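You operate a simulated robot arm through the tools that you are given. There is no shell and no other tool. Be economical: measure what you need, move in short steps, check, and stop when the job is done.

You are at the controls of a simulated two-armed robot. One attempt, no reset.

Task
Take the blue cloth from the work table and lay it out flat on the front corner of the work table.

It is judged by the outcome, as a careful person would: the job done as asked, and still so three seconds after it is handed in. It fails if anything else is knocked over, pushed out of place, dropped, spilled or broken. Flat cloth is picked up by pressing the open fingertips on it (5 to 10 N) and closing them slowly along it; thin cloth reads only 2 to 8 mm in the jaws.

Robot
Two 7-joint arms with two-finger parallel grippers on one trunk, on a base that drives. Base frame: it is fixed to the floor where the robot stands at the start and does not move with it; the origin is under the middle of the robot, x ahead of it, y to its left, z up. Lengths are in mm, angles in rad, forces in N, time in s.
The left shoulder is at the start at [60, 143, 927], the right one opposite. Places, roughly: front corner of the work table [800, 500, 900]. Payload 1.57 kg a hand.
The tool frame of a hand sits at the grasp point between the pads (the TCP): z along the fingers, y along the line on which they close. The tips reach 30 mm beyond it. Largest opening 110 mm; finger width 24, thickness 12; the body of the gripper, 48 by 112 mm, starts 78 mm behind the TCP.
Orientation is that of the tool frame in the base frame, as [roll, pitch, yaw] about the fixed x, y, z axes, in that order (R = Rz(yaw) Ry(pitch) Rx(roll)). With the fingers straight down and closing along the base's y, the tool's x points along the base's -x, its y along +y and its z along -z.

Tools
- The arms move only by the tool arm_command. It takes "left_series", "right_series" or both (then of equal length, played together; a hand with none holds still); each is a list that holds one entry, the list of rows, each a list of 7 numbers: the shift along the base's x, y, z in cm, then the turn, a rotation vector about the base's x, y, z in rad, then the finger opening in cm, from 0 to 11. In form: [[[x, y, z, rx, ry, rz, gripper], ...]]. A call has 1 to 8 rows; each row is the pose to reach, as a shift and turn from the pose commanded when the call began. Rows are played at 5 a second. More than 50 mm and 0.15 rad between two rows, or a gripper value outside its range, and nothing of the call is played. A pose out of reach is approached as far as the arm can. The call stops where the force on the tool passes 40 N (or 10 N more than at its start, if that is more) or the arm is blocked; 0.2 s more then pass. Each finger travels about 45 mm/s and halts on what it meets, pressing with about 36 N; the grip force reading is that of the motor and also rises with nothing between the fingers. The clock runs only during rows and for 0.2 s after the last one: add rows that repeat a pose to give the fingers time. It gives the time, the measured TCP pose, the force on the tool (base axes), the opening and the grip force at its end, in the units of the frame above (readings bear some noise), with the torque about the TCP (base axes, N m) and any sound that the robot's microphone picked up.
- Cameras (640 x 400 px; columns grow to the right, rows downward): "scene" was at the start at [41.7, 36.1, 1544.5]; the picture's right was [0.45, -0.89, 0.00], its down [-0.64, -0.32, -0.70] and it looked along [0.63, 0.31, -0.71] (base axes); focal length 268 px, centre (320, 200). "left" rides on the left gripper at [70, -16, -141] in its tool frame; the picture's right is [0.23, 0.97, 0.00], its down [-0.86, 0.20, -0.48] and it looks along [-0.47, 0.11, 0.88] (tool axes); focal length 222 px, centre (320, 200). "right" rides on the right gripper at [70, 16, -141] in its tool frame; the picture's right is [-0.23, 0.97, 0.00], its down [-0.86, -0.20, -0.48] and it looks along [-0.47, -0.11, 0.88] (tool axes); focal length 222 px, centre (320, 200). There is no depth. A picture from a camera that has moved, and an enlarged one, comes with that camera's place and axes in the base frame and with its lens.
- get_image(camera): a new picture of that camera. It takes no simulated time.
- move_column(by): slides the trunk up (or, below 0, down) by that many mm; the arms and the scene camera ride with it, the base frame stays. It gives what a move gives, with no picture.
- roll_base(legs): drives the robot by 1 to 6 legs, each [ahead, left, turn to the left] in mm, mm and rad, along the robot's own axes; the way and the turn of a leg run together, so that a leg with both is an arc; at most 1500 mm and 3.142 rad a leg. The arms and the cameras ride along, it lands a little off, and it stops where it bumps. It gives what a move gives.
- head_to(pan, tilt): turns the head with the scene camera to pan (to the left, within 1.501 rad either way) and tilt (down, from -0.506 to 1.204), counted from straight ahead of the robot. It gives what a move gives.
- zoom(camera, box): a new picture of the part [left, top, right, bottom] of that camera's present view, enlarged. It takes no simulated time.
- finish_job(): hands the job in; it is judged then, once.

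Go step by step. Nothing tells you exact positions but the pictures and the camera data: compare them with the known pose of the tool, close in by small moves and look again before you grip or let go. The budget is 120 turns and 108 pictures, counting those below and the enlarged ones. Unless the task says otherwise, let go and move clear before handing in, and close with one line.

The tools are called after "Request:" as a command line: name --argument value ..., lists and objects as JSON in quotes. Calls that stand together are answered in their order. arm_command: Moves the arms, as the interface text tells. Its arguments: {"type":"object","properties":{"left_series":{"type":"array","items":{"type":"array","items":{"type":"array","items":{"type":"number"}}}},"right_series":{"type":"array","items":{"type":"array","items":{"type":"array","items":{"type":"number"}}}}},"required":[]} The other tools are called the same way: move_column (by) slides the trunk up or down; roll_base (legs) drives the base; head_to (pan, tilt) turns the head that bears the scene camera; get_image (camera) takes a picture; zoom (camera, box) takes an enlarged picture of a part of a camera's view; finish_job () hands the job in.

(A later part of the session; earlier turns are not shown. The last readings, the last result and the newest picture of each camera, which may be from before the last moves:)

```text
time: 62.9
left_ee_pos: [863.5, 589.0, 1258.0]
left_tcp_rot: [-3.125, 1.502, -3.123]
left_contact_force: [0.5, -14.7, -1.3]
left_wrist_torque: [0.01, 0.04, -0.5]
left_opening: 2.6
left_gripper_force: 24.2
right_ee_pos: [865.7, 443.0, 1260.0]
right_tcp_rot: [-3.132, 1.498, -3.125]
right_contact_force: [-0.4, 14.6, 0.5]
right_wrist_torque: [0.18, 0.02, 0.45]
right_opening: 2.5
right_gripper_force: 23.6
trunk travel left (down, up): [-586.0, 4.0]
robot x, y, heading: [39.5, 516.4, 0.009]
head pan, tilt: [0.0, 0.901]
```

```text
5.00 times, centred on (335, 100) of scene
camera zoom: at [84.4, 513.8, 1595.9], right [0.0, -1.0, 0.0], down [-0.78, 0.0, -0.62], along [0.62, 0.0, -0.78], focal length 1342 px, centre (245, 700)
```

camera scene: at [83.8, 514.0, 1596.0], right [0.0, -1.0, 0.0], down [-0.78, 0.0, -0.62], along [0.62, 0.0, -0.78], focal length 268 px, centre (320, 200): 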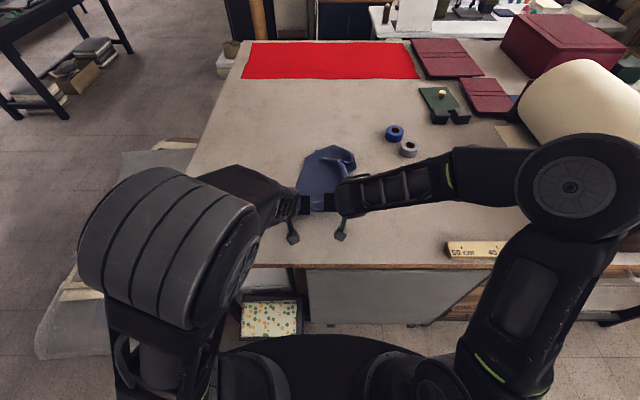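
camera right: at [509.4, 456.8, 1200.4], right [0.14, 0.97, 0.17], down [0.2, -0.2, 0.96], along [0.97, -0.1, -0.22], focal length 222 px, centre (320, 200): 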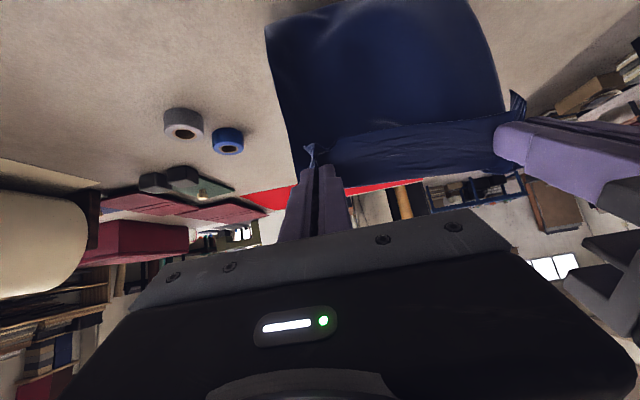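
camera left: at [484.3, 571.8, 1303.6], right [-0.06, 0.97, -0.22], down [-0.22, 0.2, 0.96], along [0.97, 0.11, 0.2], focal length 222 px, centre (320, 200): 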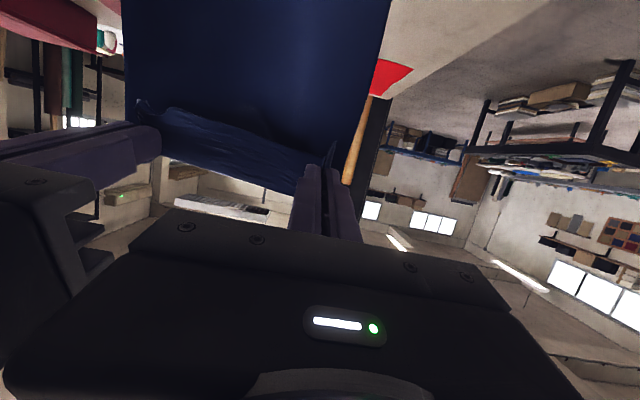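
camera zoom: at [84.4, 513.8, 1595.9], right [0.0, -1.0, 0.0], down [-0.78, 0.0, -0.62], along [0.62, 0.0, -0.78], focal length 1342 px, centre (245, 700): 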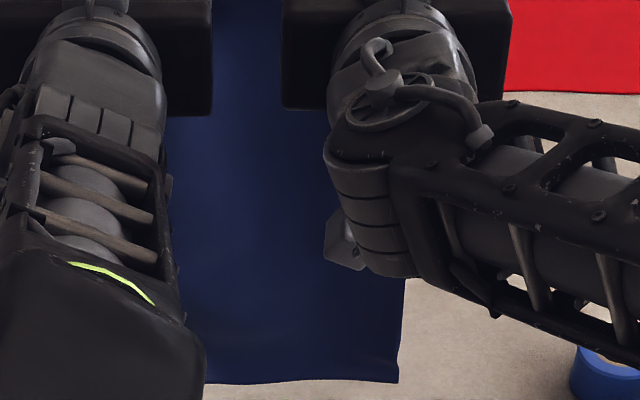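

By parallax the lower edge still hangs above the table (z≈960), so the hanging length is shorter than I expected. I check for a hidden fold with the wrist cameras.

Request:
get_image --camera "right"

Request:
arm_command --left_series '[[[-1.5, 0, 0, 0, 0.1, 0, 0], [-3, 0, 0, 0, 0.2, 0, 0], [-4.5, 0, 0, 0, 0.3, 0, 0], [-6, 0, 0, 0, 0.4, 0, 0], [-7, 0, 0, 0, 0.5, 0, 0], [-7, 0, 0, 0, 0.5, 0, 0], [-7, 0, 0, 0, 0.5, 0, 0], [-7, 0, 0, 0, 0.5, 0, 0]]]' --right_series '[[[-1.5, 0, 0, 0, 0.1, 0, 0], [-3, 0, 0, 0, 0.2, 0, 0], [-4.5, 0, 0, 0, 0.3, 0, 0], [-6, 0, 0, 0, 0.4, 0, 0], [-7, 0, 0, 0, 0.5, 0, 0], [-7, 0, 0, 0, 0.5, 0, 0], [-7, 0, 0, 0, 0.5, 0, 0], [-7, 0, 0, 0, 0.5, 0, 0]]]'

Request:
get_image --camera "right"

Request:
get_image --camera "scene"

```text
53 pictures are left
camera right: at [721.1, 457.0, 1199.3], right [0.01, 0.97, 0.23], down [-0.42, -0.2, 0.89], along [0.91, -0.1, 0.4], focal length 222 px, centre (320, 200)
```

right: 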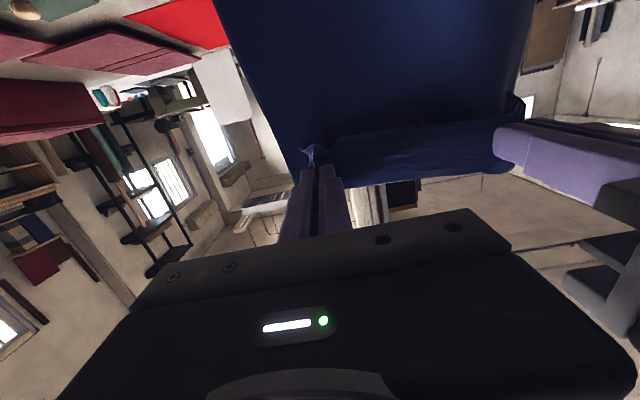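

```text
time: 64.7
left_ee_pos: [793.8, 588.1, 1259.1]
left_tcp_rot: [-3.137, 1.003, -3.141]
left_contact_force: [-0.2, -14.6, -1.2]
left_wrist_torque: [-0.24, 0.01, -0.44]
left_opening: 2.4
left_gripper_force: 24.1
right_ee_pos: [797.3, 441.3, 1260.0]
right_tcp_rot: [3.139, 0.999, -3.14]
right_contact_force: [1.0, 15.3, 0.7]
right_wrist_torque: [0.35, 0.02, 0.33]
right_opening: 2.5
right_gripper_force: 23.6
trunk travel left (down, up): [-586.0, 4.0]
robot x, y, heading: [36.9, 514.3, 0.003]
head pan, tilt: [0.0, 0.901]
```

```text
52 pictures are left
camera right: at [640.6, 457.0, 1276.6], right [0.12, 0.97, 0.19], down [0.06, -0.2, 0.98], along [0.99, -0.1, -0.08], focal length 222 px, centre (320, 200)
```

right: 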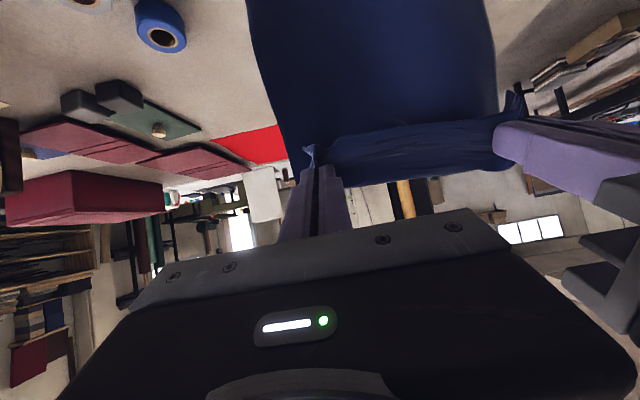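

```text
51 pictures are left
camera scene: at [84.2, 513.8, 1595.9], right [0.0, -1.0, 0.0], down [-0.78, 0.0, -0.62], along [0.62, 0.0, -0.78], focal length 268 px, centre (320, 200)
```

scene: 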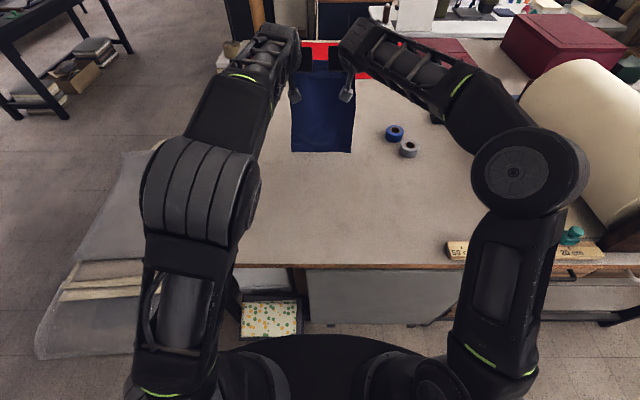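

Comparing views, the hanging length is only about 295 mm, so contact happens lower, where the arms reach further. I extend forward at a lower height, settle, and look.

Request:
arm_command --left_series '[[[1.5, 0, -0.5, 0, -0.07, 0, 0], [3, 0, -1, 0, -0.14, 0, 0], [5, 0, -1.5, 0, -0.21, 0, 0], [7, 0, -2, 0, -0.28, 0, 0], [9, 0, -2.5, 0, -0.34, 0, 0], [10.5, 0, -3, 0, -0.38, 0, 0], [11.5, 0, -3.5, 0, -0.4, 0, 0], [12, 0, -4, 0, -0.4, 0, 0]]]' --right_series '[[[1.5, 0, -0.5, 0, -0.07, 0, 0], [3, 0, -1, 0, -0.14, 0, 0], [5, 0, -1.5, 0, -0.21, 0, 0], [7, 0, -2, 0, -0.28, 0, 0], [9, 0, -2.5, 0, -0.34, 0, 0], [10.5, 0, -3, 0, -0.38, 0, 0], [11.5, 0, -3.5, 0, -0.4, 0, 0], [12, 0, -4, 0, -0.4, 0, 0]]]'

Request:
arm_command --left_series '[[[0, 0, 0, 0, 0, 0, 0], [0, 0, 0, 0, 0, 0, 0], [0, 0, 0, 0, 0, 0, 0], [0, 0, 0, 0, 0, 0, 0], [0, 0, 0, 0, 0, 0, 0], [0, 0, 0, 0, 0, 0, 0], [0, 0, 0, 0, 0, 0, 0], [0, 0, 0, 0, 0, 0, 0]]]'

Request:
zoom --camera "scene" --box '[280, 60, 390, 160]'

```text
time: 66.5
left_ee_pos: [894.5, 582.9, 1220.3]
left_tcp_rot: [-3.139, 1.4, -3.141]
left_contact_force: [2.1, -9.1, -1.3]
left_wrist_torque: [-0.03, 0.02, -0.31]
left_opening: 2.4
left_gripper_force: 23.8
left hand out of reach, approached as far as the arm can: row 4, 5, 6, 7, 8
right_ee_pos: [917.8, 441.3, 1219.1]
right_tcp_rot: [-3.138, 1.399, -3.135]
right_contact_force: [-1.3, 9.2, 1.4]
right_wrist_torque: [0.14, -0.03, 0.32]
right_opening: 2.4
right_gripper_force: 23.4
trunk travel left (down, up): [-586.0, 4.0]
robot x, y, heading: [39.1, 513.8, 0.002]
head pan, tilt: [0.0, 0.901]
```

```text
time: 68.3
left_ee_pos: [894.4, 583.4, 1222.8]
left_tcp_rot: [-3.132, 1.405, -3.136]
left_contact_force: [2.0, -7.5, -0.4]
left_wrist_torque: [0.0, 0.02, -0.23]
left_opening: 2.7
left_gripper_force: 23.5
right_ee_pos: [916.7, 441.7, 1218.8]
right_tcp_rot: [-3.138, 1.399, -3.134]
right_contact_force: [-0.7, 7.7, 0.6]
right_wrist_torque: [0.1, 0.02, 0.21]
right_opening: 2.2
right_gripper_force: 24.1
trunk travel left (down, up): [-586.0, 4.0]
robot x, y, heading: [41.1, 513.2, 0.005]
head pan, tilt: [0.0, 0.901]
```

```text
4.00 times, centred on (335, 110) of scene
camera zoom: at [84.3, 513.9, 1595.9], right [0.0, -1.0, 0.0], down [-0.78, 0.0, -0.62], along [0.62, 0.0, -0.78], focal length 1074 px, centre (260, 560)
```

zoom: 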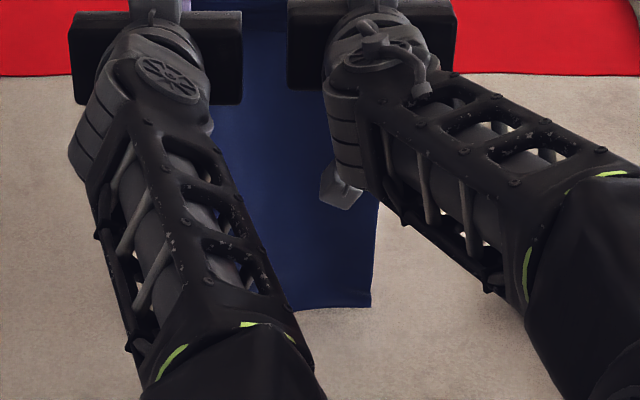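

The lower edge is now ~25 mm above the table at x≈930 and settled. I touch down and swing back along the shorter arc.

Request:
arm_command --left_series '[[[0, 0, -1.4, 0, 0, 0, 0], [-1.7, 0, -1.9, 0, 0.07, 0, 0], [-4.8, 0, -2.0, 0, 0.14, 0, 0], [-7.9, 0, -2.4, 0, 0.21, 0, 0], [-10.8, 0, -3.1, 0, 0.28, 0, 0], [-13.7, 0, -4.1, 0, 0.35, 0, 0], [-16.4, 0, -5.4, 0, 0.42, 0, 0], [-18.9, 0, -6.9, 0, 0.49, 0, 0]]]' --right_series '[[[0, 0, -1.4, 0, 0, 0, 0], [-1.7, 0, -1.9, 0, 0.07, 0, 0], [-4.8, 0, -2.0, 0, 0.14, 0, 0], [-7.9, 0, -2.4, 0, 0.21, 0, 0], [-10.8, 0, -3.1, 0, 0.28, 0, 0], [-13.7, 0, -4.1, 0, 0.35, 0, 0], [-16.4, 0, -5.4, 0, 0.42, 0, 0], [-18.9, 0, -6.9, 0, 0.49, 0, 0]]]'

Request:
zoom --camera "scene" --box '[220, 40, 440, 200]'

Request:
get_image --camera "right"

```text
time: 70.1
left_ee_pos: [702.2, 583.2, 1153.6]
left_tcp_rot: [-3.137, 0.913, -3.139]
left_contact_force: [1.8, -5.9, -0.3]
left_wrist_torque: [-0.09, -0.01, -0.16]
left_opening: 2.6
left_gripper_force: 23.5
right_ee_pos: [727.4, 441.9, 1150.7]
right_tcp_rot: [3.139, 0.91, -3.139]
right_contact_force: [-1.2, 6.2, -0.1]
right_wrist_torque: [0.17, 0.0, 0.14]
right_opening: 2.4
right_gripper_force: 24.0
trunk travel left (down, up): [-586.0, 4.0]
robot x, y, heading: [38.0, 516.4, 0.004]
head pan, tilt: [0.0, 0.901]
```

```text
2.50 times, centred on (330, 120) of scene
camera zoom: at [83.3, 513.9, 1596.0], right [0.0, -1.0, 0.0], down [-0.78, 0.0, -0.62], along [0.62, 0.0, -0.78], focal length 671 px, centre (295, 400)
```

zoom: 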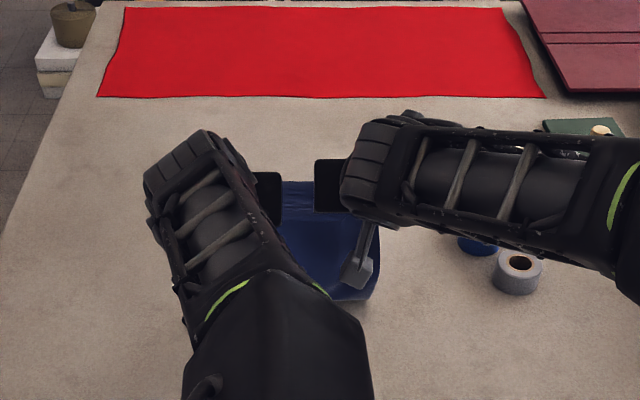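

```text
48 pictures are left
camera right: at [573.1, 456.9, 1182.0], right [0.14, 0.97, 0.18], down [0.15, -0.2, 0.97], along [0.98, -0.11, -0.17], focal length 222 px, centre (320, 200)
```

right: 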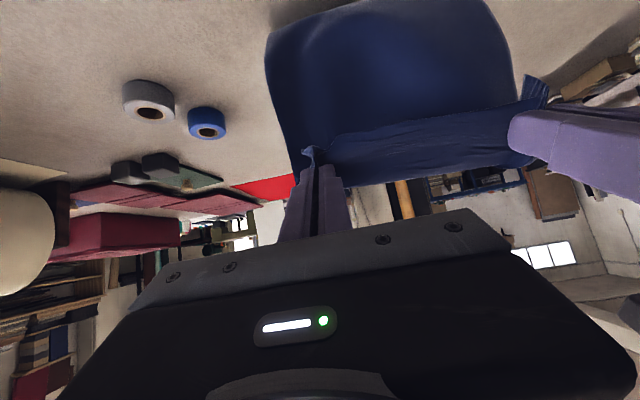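

The tail is trailing forward on the table as wanted. I continue the arc down, and bring the left hand level with the right.

Request:
arm_command --left_series '[[[-2.3, 0, -1.5, 0, 0.07, 0, 0], [-4.4, 0, -3.3, 0, 0.14, 0, 0], [-6, 0, -5.5, 0, 0.21, 0, 0], [-7.2, 0, -8.2, 0, 0.28, 0, 0], [-8.2, 0, -11.1, 0, 0.35, 0, 0], [-9, 0, -14.2, 0, 0.42, 0, 0], [-9.6, 0, -17.3, 0, 0.49, 0, 0], [-10.2, 0, -20.2, 0, 0.56, 0, 0]]]' --right_series '[[[-2.8, 0, -1.4, 0, 0.07, 0, 0], [-5.4, 0, -3.1, 0, 0.14, 0, 0], [-7.5, 0, -5.3, 0, 0.21, 0, 0], [-9.2, 0, -8, 0, 0.28, 0, 0], [-10.5, 0, -10.9, 0, 0.35, 0, 0], [-11.4, 0, -14, 0, 0.42, 0, 0], [-12.2, 0, -17, 0, 0.49, 0, 0], [-12.8, 0, -19.9, 0, 0.56, 0, 0]]]'

Request:
zoom --camera "scene" --box '[220, 80, 440, 240]'

Request:
get_image --camera "right"

```text
time: 71.9
left_ee_pos: [601.0, 583.0, 951.4]
left_tcp_rot: [-3.14, 0.35, -3.14]
left_contact_force: [-1.0, -3.2, -0.2]
left_wrist_torque: [-0.05, 0.0, -0.03]
left_opening: 2.3
left_gripper_force: 24.4
right_ee_pos: [600.8, 441.6, 951.9]
right_tcp_rot: [3.136, 0.349, 3.141]
right_contact_force: [0.7, 1.5, 0.6]
right_wrist_torque: [0.07, 0.0, 0.02]
right_opening: 2.5
right_gripper_force: 24.0
trunk travel left (down, up): [-586.0, 4.0]
robot x, y, heading: [41.1, 509.5, 0.003]
head pan, tilt: [0.0, 0.901]
```

```text
2.50 times, centred on (330, 160) of scene
camera zoom: at [85.4, 513.9, 1595.9], right [0.0, -1.0, 0.0], down [-0.78, 0.0, -0.62], along [0.62, 0.0, -0.78], focal length 671 px, centre (295, 300)
```

zoom: 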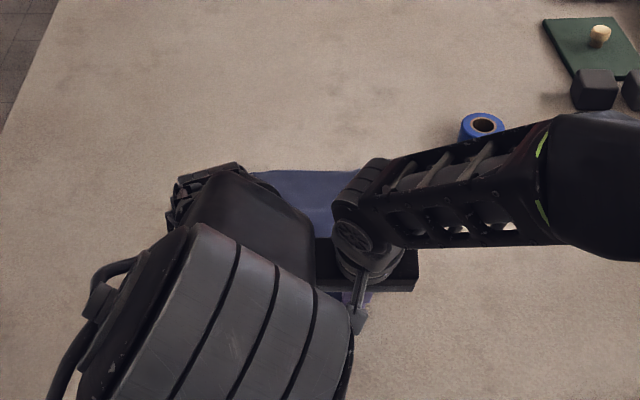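

```text
46 pictures are left
camera right: at [487.1, 456.7, 1060.1], right [0.21, 0.97, 0.08], down [0.64, -0.2, 0.74], along [0.74, -0.11, -0.67], focal length 222 px, centre (320, 200)
```

right: 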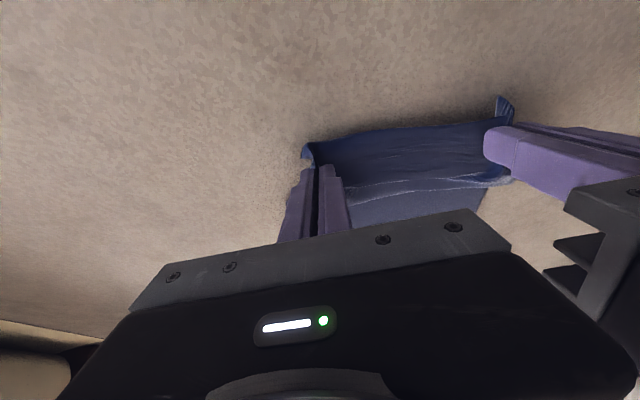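

The cloth lies from x≈575 to 898. I draw it back slightly to take out slack while lowering, then release, lift and inspect.

Request:
arm_command --left_series '[[[-0.5, 0.2, -0.7, 0, 0.08, 0, 0], [-1, 0.3, -1.3, 0, 0.16, 0, 0], [-1.5, 0.4, -1.8, 0, 0.24, 0, 0], [-2, 0.5, -1.9, 0, 0.32, 0, 0], [-2, 0.5, -1.9, 0, 0.35, 0, 1], [-2, 0.5, -1.8, 0, 0.35, 0, 2.5], [-2, 0.5, -1, 0, 0.35, 0, 3.5], [-2, 0.5, 2, 0, 0.35, 0, 4]]]' --right_series '[[[-0.5, -0.2, -0.7, 0, 0.08, 0, 0], [-1, -0.3, -1.3, 0, 0.16, 0, 0], [-1.5, -0.4, -1.8, 0, 0.24, 0, 0], [-2, -0.5, -1.9, 0, 0.32, 0, 0], [-2, -0.5, -1.9, 0, 0.35, 0, 1], [-2, -0.5, -1.8, 0, 0.35, 0, 2.5], [-2, -0.5, -1, 0, 0.35, 0, 3.5], [-2, -0.5, 2, 0, 0.35, 0, 4]]]'

Request:
arm_command --left_series '[[[0, 0, 3, 0, 0, 0, 4], [0, 1, 6, 0, 0, 0, 4], [-1, 4, 9, 0, 0, 0, 4], [-2, 8, 10, 0, 0, 0, 4], [-3, 12, 10, 0, 0, 0, 4], [-4, 16, 10, 0, 0, 0, 4], [-5, 20, 10, 0, 0, 0, 4]]]' --right_series '[[[0, 0, 3, 0, 0, 0, 4], [0, -1, 6, 0, 0, 0, 4], [-1, -4, 9, 0, 0, 0, 4], [-2, -8, 10, 0, 0, 0, 4], [-3, -12, 10, 0, 0, 0, 4], [-4, -16, 10, 0, 0, 0, 4], [-5, -20, 10, 0, 0, 0, 4]]]'

Request:
zoom --camera "scene" --box '[220, 80, 440, 240]'

```text
time: 73.7
left_ee_pos: [580.7, 588.4, 972.0]
left_tcp_rot: [-3.14, 0.002, 3.141]
left_contact_force: [0.5, 0.0, -0.4]
left_wrist_torque: [0.02, -0.01, 0.0]
left_opening: 39.8
left_gripper_force: 0.1
right_ee_pos: [579.1, 436.6, 971.4]
right_tcp_rot: [3.14, -0.001, -3.14]
right_contact_force: [0.5, 0.6, 0.5]
right_wrist_torque: [-0.02, -0.01, -0.01]
right_opening: 40.1
right_gripper_force: 0.0
trunk travel left (down, up): [-586.0, 4.0]
robot x, y, heading: [39.8, 512.1, 0.007]
head pan, tilt: [0.0, 0.901]
```

```text
time: 75.3
left_ee_pos: [532.9, 788.9, 1071.8]
left_tcp_rot: [-3.142, 0.002, -3.139]
left_contact_force: [0.2, 0.4, -1.1]
left_wrist_torque: [0.01, -0.05, -0.01]
left_opening: 40.1
left_gripper_force: 0.0
right_ee_pos: [529.1, 236.1, 1070.1]
right_tcp_rot: [3.138, 0.001, -3.14]
right_contact_force: [0.1, 0.3, 0.1]
right_wrist_torque: [-0.05, 0.0, -0.02]
right_opening: 40.0
right_gripper_force: 0.1
trunk travel left (down, up): [-586.0, 4.0]
robot x, y, heading: [37.2, 514.5, 0.002]
head pan, tilt: [0.0, 0.901]
```

```text
2.50 times, centred on (330, 160) of scene
camera zoom: at [83.5, 514.1, 1596.0], right [0.0, -1.0, 0.0], down [-0.78, 0.0, -0.62], along [0.62, 0.0, -0.78], focal length 671 px, centre (295, 300)
```

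zoom: 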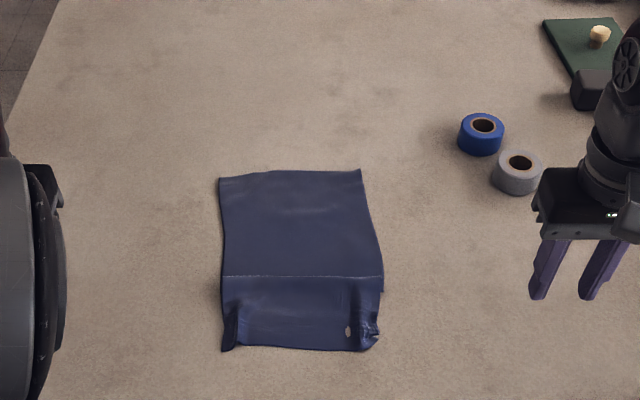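

Now the reason is plain: a near-edge flap (~100 mm) is folded over on top of the cloth. I take closer looks before unfolding it.

Request:
zoom --camera "scene" --box '[285, 130, 365, 190]'

Request:
get_image --camera "right"

Request:
get_image --camera "left"

```text
6.67 times, centred on (325, 160) of scene
camera zoom: at [83.5, 514.1, 1596.0], right [0.0, -1.0, 0.0], down [-0.78, 0.0, -0.62], along [0.62, 0.0, -0.78], focal length 1790 px, centre (287, 467)
```

zoom: 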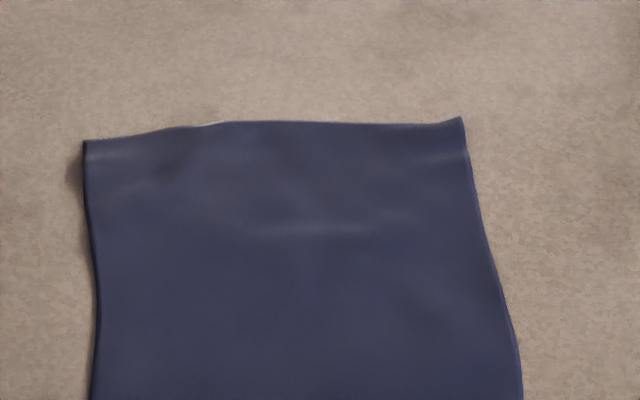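

```text
43 pictures are left
camera right: at [459.3, 251.7, 1212.0], right [0.23, 0.97, 0.0], down [0.86, -0.2, 0.48], along [0.47, -0.11, -0.88], focal length 222 px, centre (320, 200)
```

right: 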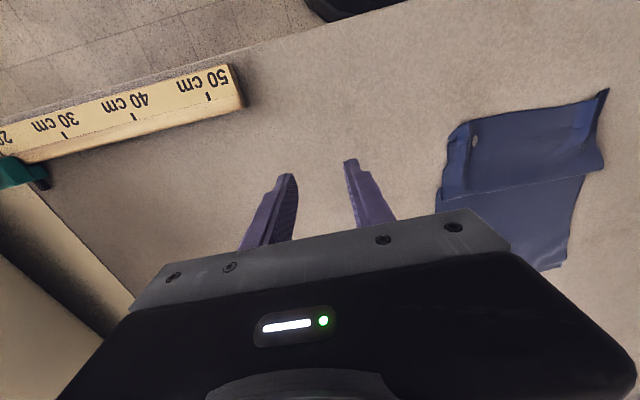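

```text
42 pictures are left
camera left: at [462.1, 773.9, 1213.2], right [-0.23, 0.97, 0.0], down [0.85, 0.2, 0.48], along [0.47, 0.11, -0.88], focal length 222 px, centre (320, 200)
```

left: 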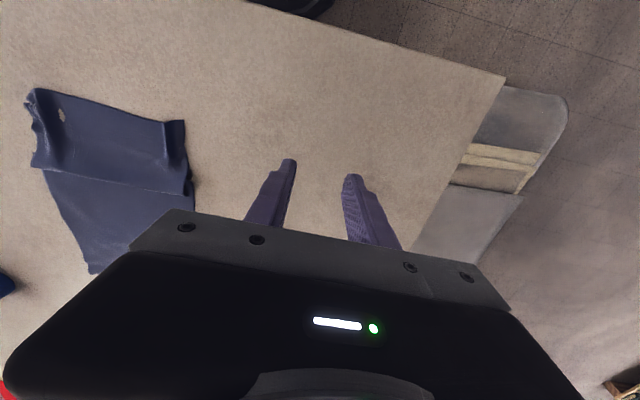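

It may be a pleat or a flap near the hands. I re-grip the near edge at the same points and will pull it back at table height, which opens a pleat, or else brings the far edge within reach.

Request:
arm_command --left_series '[[[1, -4, 0, 0, 0, 0, 3.5], [2, -8, 0, 0, 0, 0, 3.5], [3, -12, 0, 0, 0, 0, 3.5], [4, -16, -1, 0, 0, 0, 3.5], [4.9, -20, -3, 0, 0, 0, 3.5], [4.9, -20.2, -7, 0, 0, 0, 3.5], [4.9, -20.2, -11, 0, 0, 0, 3.5], [4.9, -20.2, -12.5, 0, 0, 0, 3.5]]]' --right_series '[[[1, 4, 0, 0, 0, 0, 3.5], [2, 8, 0, 0, 0, 0, 3.5], [3, 12, 0, 0, 0, 0, 3.5], [4, 16, -1, 0, 0, 0, 3.5], [5.1, 20, -3, 0, 0, 0, 3.5], [5.1, 20.3, -7, 0, 0, 0, 3.5], [5.1, 20.3, -11, 0, 0, 0, 3.5], [5.1, 20.3, -12.5, 0, 0, 0, 3.5]]]'

Request:
get_image --camera "left"

Request:
get_image --camera "right"

```text
time: 77.1
left_ee_pos: [580.1, 586.6, 945.2]
left_tcp_rot: [3.141, 0.003, -3.14]
left_contact_force: [-0.2, 0.3, 0.0]
left_wrist_torque: [-0.01, 0.0, 0.02]
left_opening: 35.0
left_gripper_force: 0.1
right_ee_pos: [581.3, 440.6, 946.1]
right_tcp_rot: [3.138, 0.0, -3.139]
right_contact_force: [-0.3, -0.7, 0.1]
right_wrist_torque: [0.03, 0.01, 0.01]
right_opening: 35.1
right_gripper_force: 0.1
trunk travel left (down, up): [-586.0, 4.0]
robot x, y, heading: [37.3, 515.9, -0.001]
head pan, tilt: [0.0, 0.901]
```

```text
41 pictures are left
camera left: at [511.0, 570.6, 1087.5], right [-0.23, 0.97, 0.0], down [0.85, 0.2, 0.48], along [0.47, 0.11, -0.88], focal length 222 px, centre (320, 200)
```

left: 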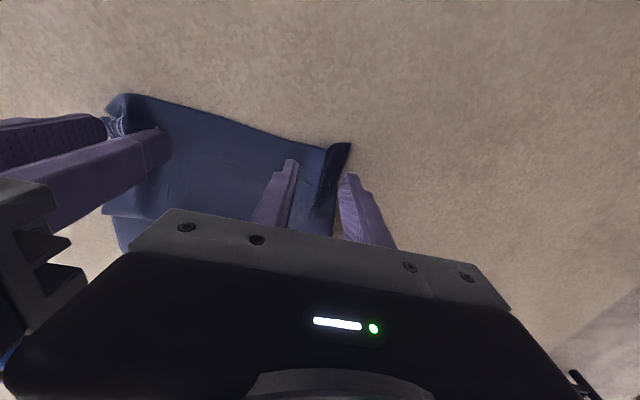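

```text
40 pictures are left
camera right: at [511.1, 455.8, 1086.9], right [0.23, 0.97, 0.0], down [0.86, -0.2, 0.48], along [0.47, -0.11, -0.88], focal length 222 px, centre (320, 200)
```

right: 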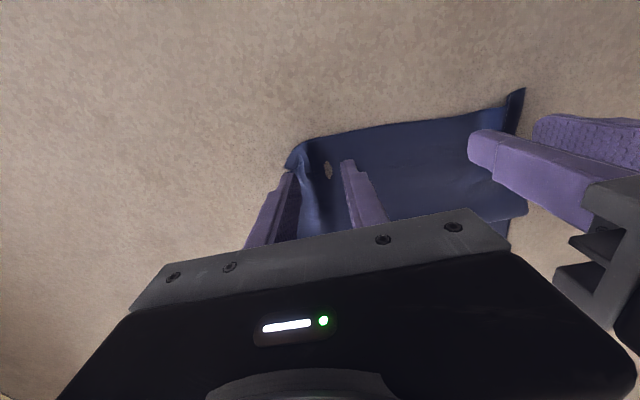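

Request:
arm_command --left_series '[[[0, 0, -0.7, 0, 0, 0, 3.5], [0, 0, -1.1, 0, 0, 0, 3.5], [0, 0, -1.25, 0, 0, 0, 3.5], [0, 0, -1.35, 0, 0, 0, 3.5]]]' --right_series '[[[0, 0, -0.7, 0, 0, 0, 3.5], [0, 0, -1.1, 0, 0, 0, 3.5], [0, 0, -1.25, 0, 0, 0, 3.5], [0, 0, -1.35, 0, 0, 0, 3.5]]]'

```text
time: 78.1
left_ee_pos: [580.2, 586.3, 933.7]
left_tcp_rot: [-3.14, 0.003, 3.142]
left_contact_force: [-0.3, 0.3, -0.3]
left_wrist_torque: [0.03, 0.01, -0.03]
left_opening: 35.1
left_gripper_force: 0.1
right_ee_pos: [580.8, 440.8, 933.4]
right_tcp_rot: [3.139, 0.001, -3.139]
right_contact_force: [0.0, -0.2, 0.4]
right_wrist_torque: [-0.03, -0.03, -0.01]
right_opening: 35.0
right_gripper_force: 0.0
trunk travel left (down, up): [-586.0, 4.0]
robot x, y, heading: [42.0, 513.1, 0.005]
head pan, tilt: [0.0, 0.901]
```

Request:
arm_command --left_series '[[[0, 0, -0.15, 0, 0, 0, 3.5], [0, 0, -0.24, 0, 0, 0, 3.5], [0, 0, -0.24, 0, 0, 0, 3.0], [0, 0, -0.24, 0, 0, 0, 2.4], [0, 0, -0.24, 0, 0, 0, 1.8], [0, 0, -0.24, 0, 0, 0, 1.2], [0, 0, -0.24, 0, 0, 0, 0.5], [0, 0, -0.24, 0, 0, 0, 0]]]' --right_series '[[[0, 0, -0.15, 0, 0, 0, 3.5], [0, 0, -0.24, 0, 0, 0, 3.5], [0, 0, -0.24, 0, 0, 0, 3.0], [0, 0, -0.24, 0, 0, 0, 2.4], [0, 0, -0.24, 0, 0, 0, 1.8], [0, 0, -0.24, 0, 0, 0, 1.2], [0, 0, -0.24, 0, 0, 0, 0.5], [0, 0, -0.24, 0, 0, 0, 0]]]'

Request:
get_image --camera "right"

```text
time: 79.9
left_ee_pos: [580.5, 585.4, 931.7]
left_tcp_rot: [-3.137, 0.005, 3.141]
left_contact_force: [0.8, -8.9, 4.0]
left_wrist_torque: [-0.22, 0.01, 0.04]
left_opening: 2.7
left_gripper_force: 18.6
right_ee_pos: [580.8, 441.2, 932.7]
right_tcp_rot: [3.137, 0.002, -3.141]
right_contact_force: [0.7, 6.1, 11.0]
right_wrist_torque: [0.15, 0.04, -0.07]
right_opening: 2.6
right_gripper_force: 21.0
trunk travel left (down, up): [-586.0, 4.0]
robot x, y, heading: [37.6, 516.7, 0.001]
head pan, tilt: [0.0, 0.901]
```

```text
39 pictures are left
camera right: at [510.4, 456.0, 1072.4], right [0.23, 0.97, 0.01], down [0.85, -0.2, 0.48], along [0.47, -0.1, -0.88], focal length 222 px, centre (320, 200)
```

right: 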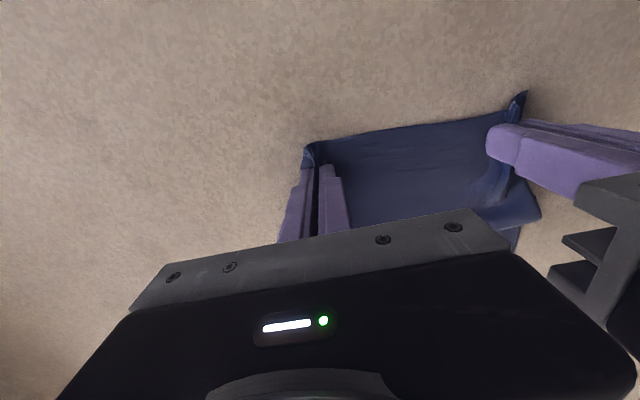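

Both hold. I pull straight back 90 mm just above the table.

Request:
arm_command --left_series '[[[0, 0, 0.5, 0, 0, 0, 0], [-1, 0, 1, 0, 0, 0, 0], [-3, 0, 1, 0, 0, 0, 0], [-5, 0, 1, 0, 0, 0, 0], [-7, 0, 1, 0, 0, 0, 0], [-9, 0, 1, 0, 0, 0, 0]]]' --right_series '[[[0, 0, 0.5, 0, 0, 0, 0], [-1, 0, 1, 0, 0, 0, 0], [-3, 0, 1, 0, 0, 0, 0], [-5, 0, 1, 0, 0, 0, 0], [-7, 0, 1, 0, 0, 0, 0], [-9, 0, 1, 0, 0, 0, 0]]]'

Request:
zoom --camera "scene" --box '[220, 80, 440, 240]'

```text
time: 81.3
left_ee_pos: [489.8, 585.5, 941.6]
left_tcp_rot: [-3.139, 0.002, -3.141]
left_contact_force: [-0.9, -14.3, -0.3]
left_wrist_torque: [-0.48, 0.01, 0.0]
left_opening: 2.6
left_gripper_force: 24.1
right_ee_pos: [489.3, 440.5, 942.2]
right_tcp_rot: [3.136, 0.001, -3.139]
right_contact_force: [-0.1, 15.0, 0.3]
right_wrist_torque: [0.42, -0.04, -0.09]
right_opening: 2.5
right_gripper_force: 23.9
trunk travel left (down, up): [-586.0, 4.0]
robot x, y, heading: [37.4, 517.0, 0.007]
head pan, tilt: [0.0, 0.901]
```

```text
2.50 times, centred on (330, 160) of scene
camera zoom: at [83.1, 513.9, 1596.0], right [0.0, -1.0, 0.0], down [-0.78, 0.0, -0.62], along [0.62, 0.0, -0.78], focal length 671 px, centre (295, 300)
```

zoom: 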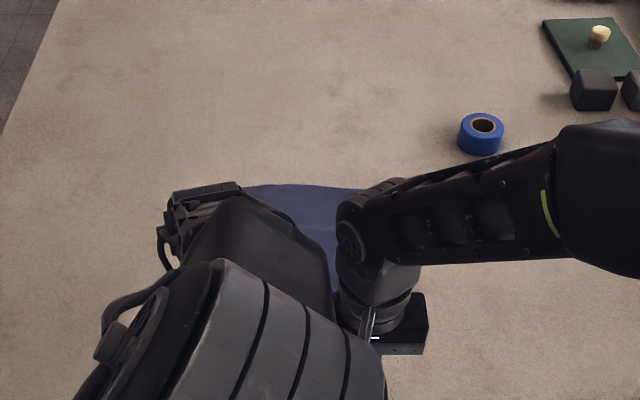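

The far edge moved only ~36 mm while I pulled 90, so it was a pleat and has mostly opened: length is now ~396 mm. I pull 15 mm more, release, and inspect.

Request:
arm_command --left_series '[[[-0.8, 0, -0.3, 0, 0, 0, 0], [-1.5, 0, -0.8, 0, 0, 0, 0], [-1.5, 0, -1, 0, 0, 0, 1], [-1.5, 0, -0.9, 0, 0, 0, 2.5], [-1.5, 0, -0.3, 0, 0, 0, 3.5], [-1.5, 0, 3, 0, 0, 0, 4], [-1.5, 0, 7, 0, 0, 0, 4], [-1.5, 3, 10, 0, 0, 0, 4]]]' --right_series '[[[-0.8, 0, -0.3, 0, 0, 0, 0], [-1.5, 0, -0.8, 0, 0, 0, 0], [-1.5, 0, -1, 0, 0, 0, 1], [-1.5, 0, -0.9, 0, 0, 0, 2.5], [-1.5, 0, -0.3, 0, 0, 0, 3.5], [-1.5, 0, 3, 0, 0, 0, 4], [-1.5, 0, 7, 0, 0, 0, 4], [-1.5, -3, 10, 0, 0, 0, 4]]]'

Request:
arm_command --left_series '[[[0, 4, 2, 0, 0, 0, 4], [0, 8, 3, 0, 0, 0, 4], [0, 12, 3, 0, 0, 0, 4], [0, 16, 3, 0, 0, 0, 4]]]' --right_series '[[[0, -4, 2, 0, 0, 0, 4], [0, -8, 3, 0, 0, 0, 4], [0, -12, 3, 0, 0, 0, 4], [0, -16, 3, 0, 0, 0, 4]]]'

Request:
zoom --camera "scene" --box '[250, 100, 410, 260]'

Request:
get_image --camera "right"

```text
time: 83.1
left_ee_pos: [475.7, 617.3, 1041.2]
left_tcp_rot: [-3.142, 0.002, -3.14]
left_contact_force: [-1.2, 1.0, 0.5]
left_wrist_torque: [-0.04, 0.0, 0.01]
left_opening: 39.8
left_gripper_force: 0.0
right_ee_pos: [476.0, 408.8, 1041.4]
right_tcp_rot: [3.137, 0.0, -3.138]
right_contact_force: [0.4, -0.4, -0.2]
right_wrist_torque: [0.01, -0.02, 0.03]
right_opening: 40.1
right_gripper_force: 0.1
trunk travel left (down, up): [-586.0, 4.0]
robot x, y, heading: [36.2, 512.3, 0.007]
head pan, tilt: [0.0, 0.901]
```

```text
time: 84.1
left_ee_pos: [476.3, 777.3, 1071.3]
left_tcp_rot: [-3.141, 0.001, -3.14]
left_contact_force: [-0.3, 0.1, 0.1]
left_wrist_torque: [-0.02, -0.01, 0.01]
left_opening: 40.3
left_gripper_force: 0.0
right_ee_pos: [476.2, 248.4, 1069.9]
right_tcp_rot: [3.139, -0.001, -3.14]
right_contact_force: [0.1, -0.2, -0.8]
right_wrist_torque: [-0.04, -0.01, 0.0]
right_opening: 39.9
right_gripper_force: 0.1
trunk travel left (down, up): [-586.0, 4.0]
robot x, y, heading: [37.8, 513.0, 0.004]
head pan, tilt: [0.0, 0.901]
```

```text
2.50 times, centred on (330, 180) of scene
camera zoom: at [84.3, 514.3, 1595.9], right [0.0, -1.0, 0.0], down [-0.78, 0.0, -0.62], along [0.62, 0.0, -0.78], focal length 671 px, centre (295, 250)
```

zoom: 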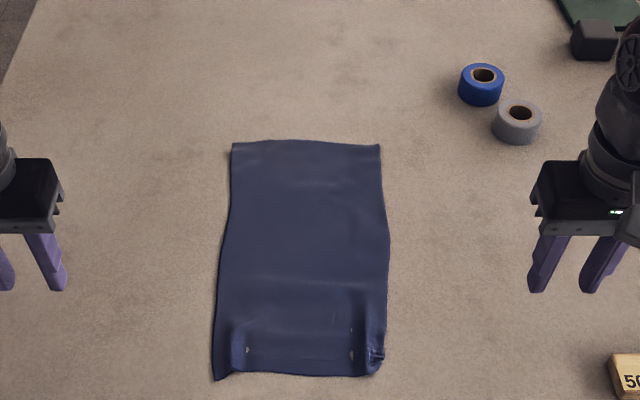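

```text
36 pictures are left
camera right: at [406.8, 264.1, 1210.1], right [0.23, 0.97, 0.0], down [0.86, -0.2, 0.48], along [0.47, -0.11, -0.88], focal length 222 px, centre (320, 200)
```

right: 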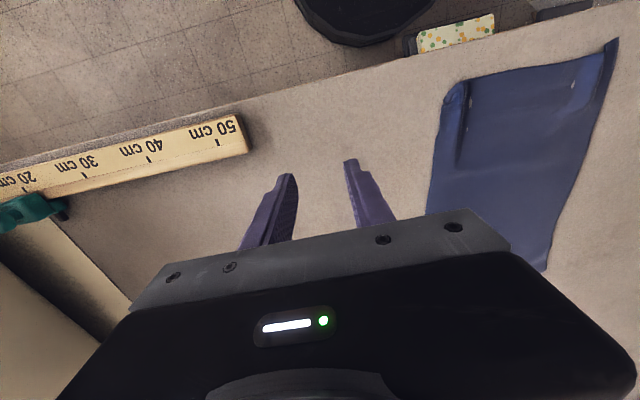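

The cloth is now flat at x 450–844, y ~390–610, with only small crumples at the near corners. I want it about 100 mm further forward, so I'll grip the far corners with tilted fingers and draw it ahead, which also smooths it.

Request:
arm_command --left_series '[[[4, -1, 0, 0, -0.06, 0, 4], [8, -3, 0, 0, -0.12, 0, 4], [12, -5, 0, 0, -0.18, 0, 4], [16, -7, 0, 0, -0.25, 0, 4], [20, -9, 0, 0, -0.32, 0, 3.5], [24, -11, 0, 0, -0.38, 0, 3.5], [28, -13.5, 0, 0, -0.44, 0, 3.5], [32, -16, -1, 0, -0.5, 0, 3.5]]]' --right_series '[[[4, 1, 0, 0, -0.06, 0, 4], [8, 3, 0, 0, -0.12, 0, 4], [12, 5, 0, 0, -0.18, 0, 4], [16, 7, 0, 0, -0.25, 0, 4], [20, 9, 0, 0, -0.32, 0, 3.5], [24, 11, 0, 0, -0.38, 0, 3.5], [28, 13, 0, 0, -0.44, 0, 3.5], [32, 15, -1, 0, -0.5, 0, 3.5]]]'

Request:
arm_command --left_series '[[[1, -2, -1.5, 0, 0, 0, 3.5], [2.2, -3.5, -4, 0, 0, 0, 3.5], [2.2, -3.5, -7, 0, 0, 0, 3.5], [2.2, -3.5, -9.5, 0, 0, 0, 3.5]]]' --right_series '[[[1, 1, -1.5, 0, 0, 0, 3.5], [2.2, 1.7, -4, 0, 0, 0, 3.5], [2.2, 1.7, -7, 0, 0, 0, 3.5], [2.2, 1.7, -9.5, 0, 0, 0, 3.5]]]'

Request:
get_image --camera "right"

Request:
get_image --camera "left"

```text
time: 85.9
left_ee_pos: [757.0, 614.9, 1072.4]
left_tcp_rot: [3.141, 0.473, 3.141]
left_contact_force: [0.7, 0.0, -0.5]
left_wrist_torque: [0.02, -0.04, 0.03]
left_opening: 34.9
left_gripper_force: 0.1
left hand out of reach, approached as far as the arm can: row 7, 8
right_ee_pos: [798.6, 399.1, 1059.6]
right_tcp_rot: [3.14, 0.501, -3.141]
right_contact_force: [0.1, -0.3, -0.3]
right_wrist_torque: [-0.02, -0.02, -0.03]
right_opening: 35.3
right_gripper_force: 0.1
trunk travel left (down, up): [-586.0, 4.0]
robot x, y, heading: [38.4, 513.8, 0.006]
head pan, tilt: [0.0, 0.901]
```

```text
time: 86.9
left_ee_pos: [769.6, 580.4, 977.4]
left_tcp_rot: [-3.14, 0.503, -3.139]
left_contact_force: [1.4, 0.7, -0.1]
left_wrist_torque: [0.04, -0.01, -0.01]
left_opening: 34.8
left_gripper_force: 0.0
left hand out of reach, approached as far as the arm can: row 2, 3, 4
right_ee_pos: [819.2, 416.5, 965.4]
right_tcp_rot: [3.14, 0.498, -3.139]
right_contact_force: [-0.6, 0.8, -0.3]
right_wrist_torque: [-0.03, 0.01, -0.03]
right_opening: 34.9
right_gripper_force: 0.1
trunk travel left (down, up): [-586.0, 4.0]
robot x, y, heading: [42.8, 514.4, 0.002]
head pan, tilt: [0.0, 0.901]
```

```text
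35 pictures are left
camera right: at [689.5, 431.2, 1055.0], right [0.2, 0.97, 0.11], down [0.52, -0.2, 0.83], along [0.83, -0.11, -0.55], focal length 222 px, centre (320, 200)
```

right: 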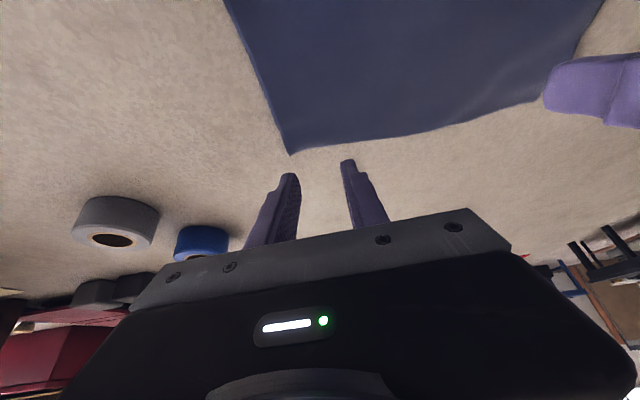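

```text
34 pictures are left
camera left: at [639.5, 563.1, 1067.9], right [-0.2, 0.97, -0.11], down [0.52, 0.2, 0.83], along [0.83, 0.11, -0.54], focal length 222 px, centre (320, 200)
```

left: 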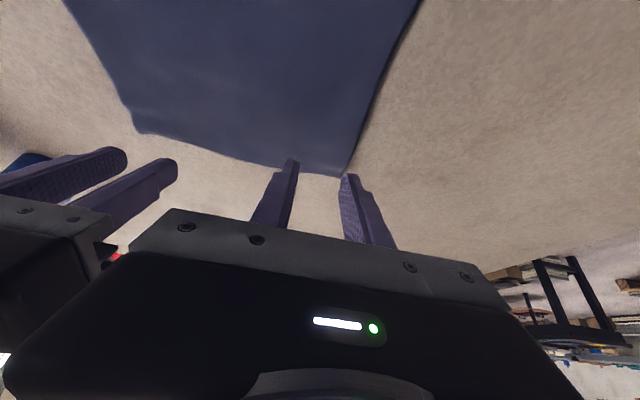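

The right hand reaches the far edge but the left falls short. I lift slightly, creep the base 30 mm ahead (gap to the table front ≈ 65 mm), and tilt the hands more.

Request:
arm_command --left_series '[[[0, 0, 2, 0, -0.1, 0, 3.5], [0, 0, 3, 0, -0.2, 0, 3.5], [0, 0, 3, 0, -0.3, 0, 3.5], [0, 0, 3, 0, -0.4, 0, 3.5]]]' --right_series '[[[-1, 0, 2, 0, -0.1, 0, 3.5], [-2, 0, 3, 0, -0.2, 0, 3.5], [-3, 0, 3, 0, -0.3, 0, 3.5], [-4.5, 0, 3, 0, -0.4, 0, 3.5]]]'

Request:
roll_base --legs '[[30, 0, 0]]'

Request:
get_image --camera "scene"

```text
time: 87.9
left_ee_pos: [767.4, 581.5, 1009.4]
left_tcp_rot: [-3.139, 0.906, -3.139]
left_contact_force: [-0.1, 0.2, -0.1]
left_wrist_torque: [0.02, 0.02, 0.0]
left_opening: 35.0
left_gripper_force: 0.2
right_ee_pos: [773.1, 418.0, 996.5]
right_tcp_rot: [3.139, 0.902, -3.14]
right_contact_force: [0.4, -0.5, 0.5]
right_wrist_torque: [0.02, 0.0, 0.01]
right_opening: 35.1
right_gripper_force: 0.1
trunk travel left (down, up): [-586.0, 4.0]
robot x, y, heading: [39.3, 514.9, 0.005]
head pan, tilt: [0.0, 0.901]
```

```text
time: 88.7
left_ee_pos: [800.2, 580.1, 1007.0]
left_tcp_rot: [-3.141, 0.902, -3.139]
left_contact_force: [0.8, -0.2, -0.9]
left_wrist_torque: [0.03, 0.05, 0.01]
left_opening: 34.8
left_gripper_force: 0.1
right_ee_pos: [804.5, 417.5, 994.3]
right_tcp_rot: [3.139, 0.9, -3.139]
right_contact_force: [0.3, 0.0, -0.3]
right_wrist_torque: [-0.05, 0.05, 0.0]
right_opening: 34.9
right_gripper_force: 0.0
trunk travel left (down, up): [-586.0, 4.0]
robot x, y, heading: [70.5, 512.4, 0.003]
head pan, tilt: [0.0, 0.901]
```

```text
33 pictures are left
camera scene: at [116.5, 514.0, 1595.8], right [0.0, -1.0, 0.0], down [-0.78, 0.0, -0.62], along [0.62, 0.0, -0.78], focal length 268 px, centre (320, 200)
```

scene: 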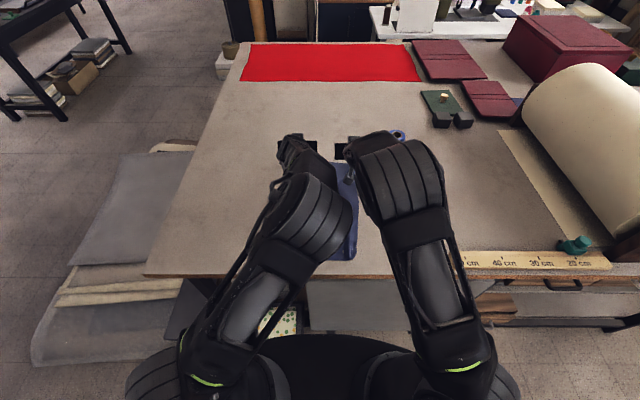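

Both hands are now positioned over the far corners. I lower to just above the cloth and check the views.

Request:
arm_command --left_series '[[[0.4, 0, -2.5, 0, 0, 0, 3.5], [0.4, 0, -5, 0, 0, 0, 3.5], [0.4, 0, -6.7, 0, 0, 0, 3.5], [0.4, 0, -6.7, 0, 0, 0, 3.5]]]' --right_series '[[[0, 0, -2, 0, 0, 0, 3.5], [0, 0, -4, 0, 0, 0, 3.5], [0, 0, -5.4, 0, 0, 0, 3.5], [0, 0, -5.4, 0, 0, 0, 3.5]]]'

Request:
get_image --camera "right"

Request:
get_image --camera "left"

```text
time: 89.7
left_ee_pos: [801.6, 583.6, 941.4]
left_tcp_rot: [-3.138, 0.902, -3.133]
left_contact_force: [-0.1, 0.0, 0.0]
left_wrist_torque: [-0.02, 0.01, 0.01]
left_opening: 35.0
left_gripper_force: 0.1
right_ee_pos: [805.9, 401.9, 944.0]
right_tcp_rot: [3.134, 0.903, 3.115]
right_contact_force: [-0.9, 0.2, 0.2]
right_wrist_torque: [-0.01, -0.01, 0.0]
right_opening: 34.8
right_gripper_force: 0.1
trunk travel left (down, up): [-586.0, 4.0]
robot x, y, heading: [67.1, 515.7, 0.005]
head pan, tilt: [0.0, 0.901]
```

```text
32 pictures are left
camera right: at [651.8, 419.6, 975.5], right [0.16, 0.97, 0.18], down [0.15, -0.21, 0.97], along [0.98, -0.13, -0.18], focal length 222 px, centre (320, 200)
```

right: 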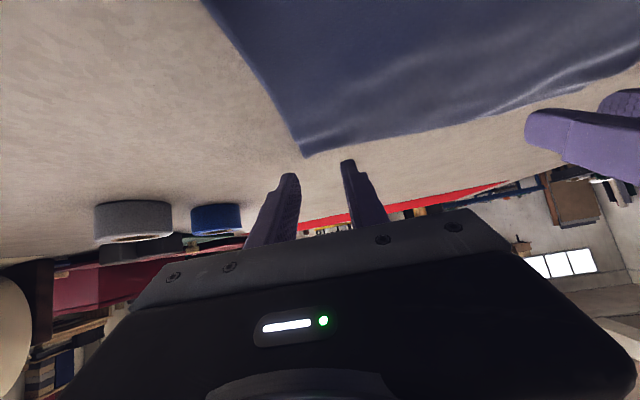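

```text
31 pictures are left
camera left: at [648.3, 566.2, 974.3], right [-0.15, 0.97, -0.18], down [0.15, 0.2, 0.97], along [0.98, 0.11, -0.18], focal length 222 px, centre (320, 200)
```

left: 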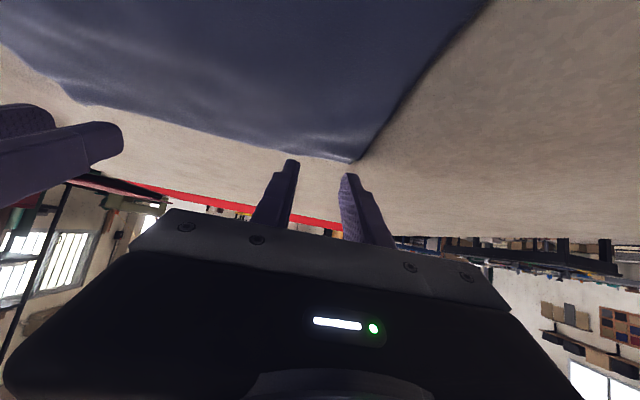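

The two arms seem to be crowding each other (the right hand was pushed aside), so I back off. I'll retract both, and instead draw the cloth forward with the right hand alone from the middle of the far edge.

Request:
arm_command --left_series '[[[0, 0, 3, 0, 0, 0, 3.5], [0, 1, 6, 0, 0, 0, 3.5], [-2, 4, 9, 0, 0.1, 0, 3.5], [-5, 7, 11, 0, 0.2, 0, 3.5], [-9, 10, 12, 0, 0.3, 0, 3.5], [-13, 13, 12, 0, 0.4, 0, 3.5], [-17, 16, 12, 0, 0.5, 0, 3.5], [-21, 18, 12, 0, 0.6, 0, 3.5]]]' --right_series '[[[0, 0, 3, 0, 0, 0, 3.5], [0, 0, 6, 0, 0, 0, 3.5], [0, 0, 8, 0, 0, 0, 3.5], [0, 0, 8, 0, 0, 0, 3.5], [0, 0, 8, 0, 0, 0, 3.5], [0, 0, 8, 0, 0, 0, 3.5], [0, 0, 8, 0, 0, 0, 3.5], [0, 0, 8, 0, 0, 0, 3.5]]]'

Request:
roll_base --legs '[[0, 90, 0]]'

Request:
zoom --camera "scene" --box '[200, 60, 520, 300]'

```text
refused: row 5 steps farther than a row can; nothing moved
```

```text
time: 90.8
left_ee_pos: [801.5, 674.5, 940.1]
left_tcp_rot: [-3.139, 0.903, -3.133]
left_contact_force: [-0.8, 0.4, 0.1]
left_wrist_torque: [0.0, -0.01, 0.0]
left_opening: 35.3
left_gripper_force: 0.0
right_ee_pos: [805.6, 492.9, 943.2]
right_tcp_rot: [3.135, 0.903, 3.116]
right_contact_force: [0.7, 1.1, -0.3]
right_wrist_torque: [-0.01, 0.0, 0.0]
right_opening: 35.3
right_gripper_force: 0.1
trunk travel left (down, up): [-586.0, 4.0]
robot x, y, heading: [71.4, 605.3, 0.007]
head pan, tilt: [0.0, 0.901]
```

```text
1.67 times, centred on (360, 180) of scene
camera zoom: at [113.7, 606.0, 1595.9], right [0.0, -1.0, 0.0], down [-0.78, 0.0, -0.62], along [0.62, 0.0, -0.78], focal length 447 px, centre (253, 233)
```

zoom: 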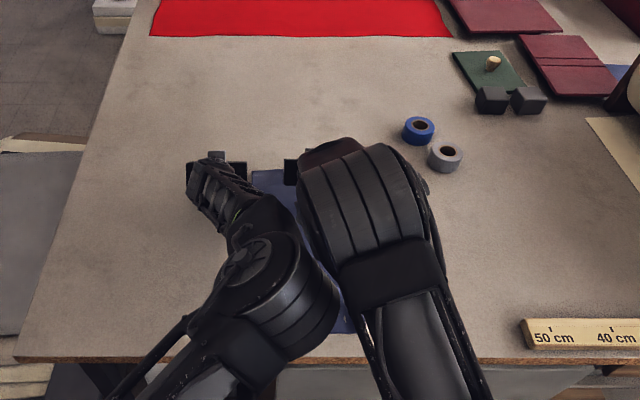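

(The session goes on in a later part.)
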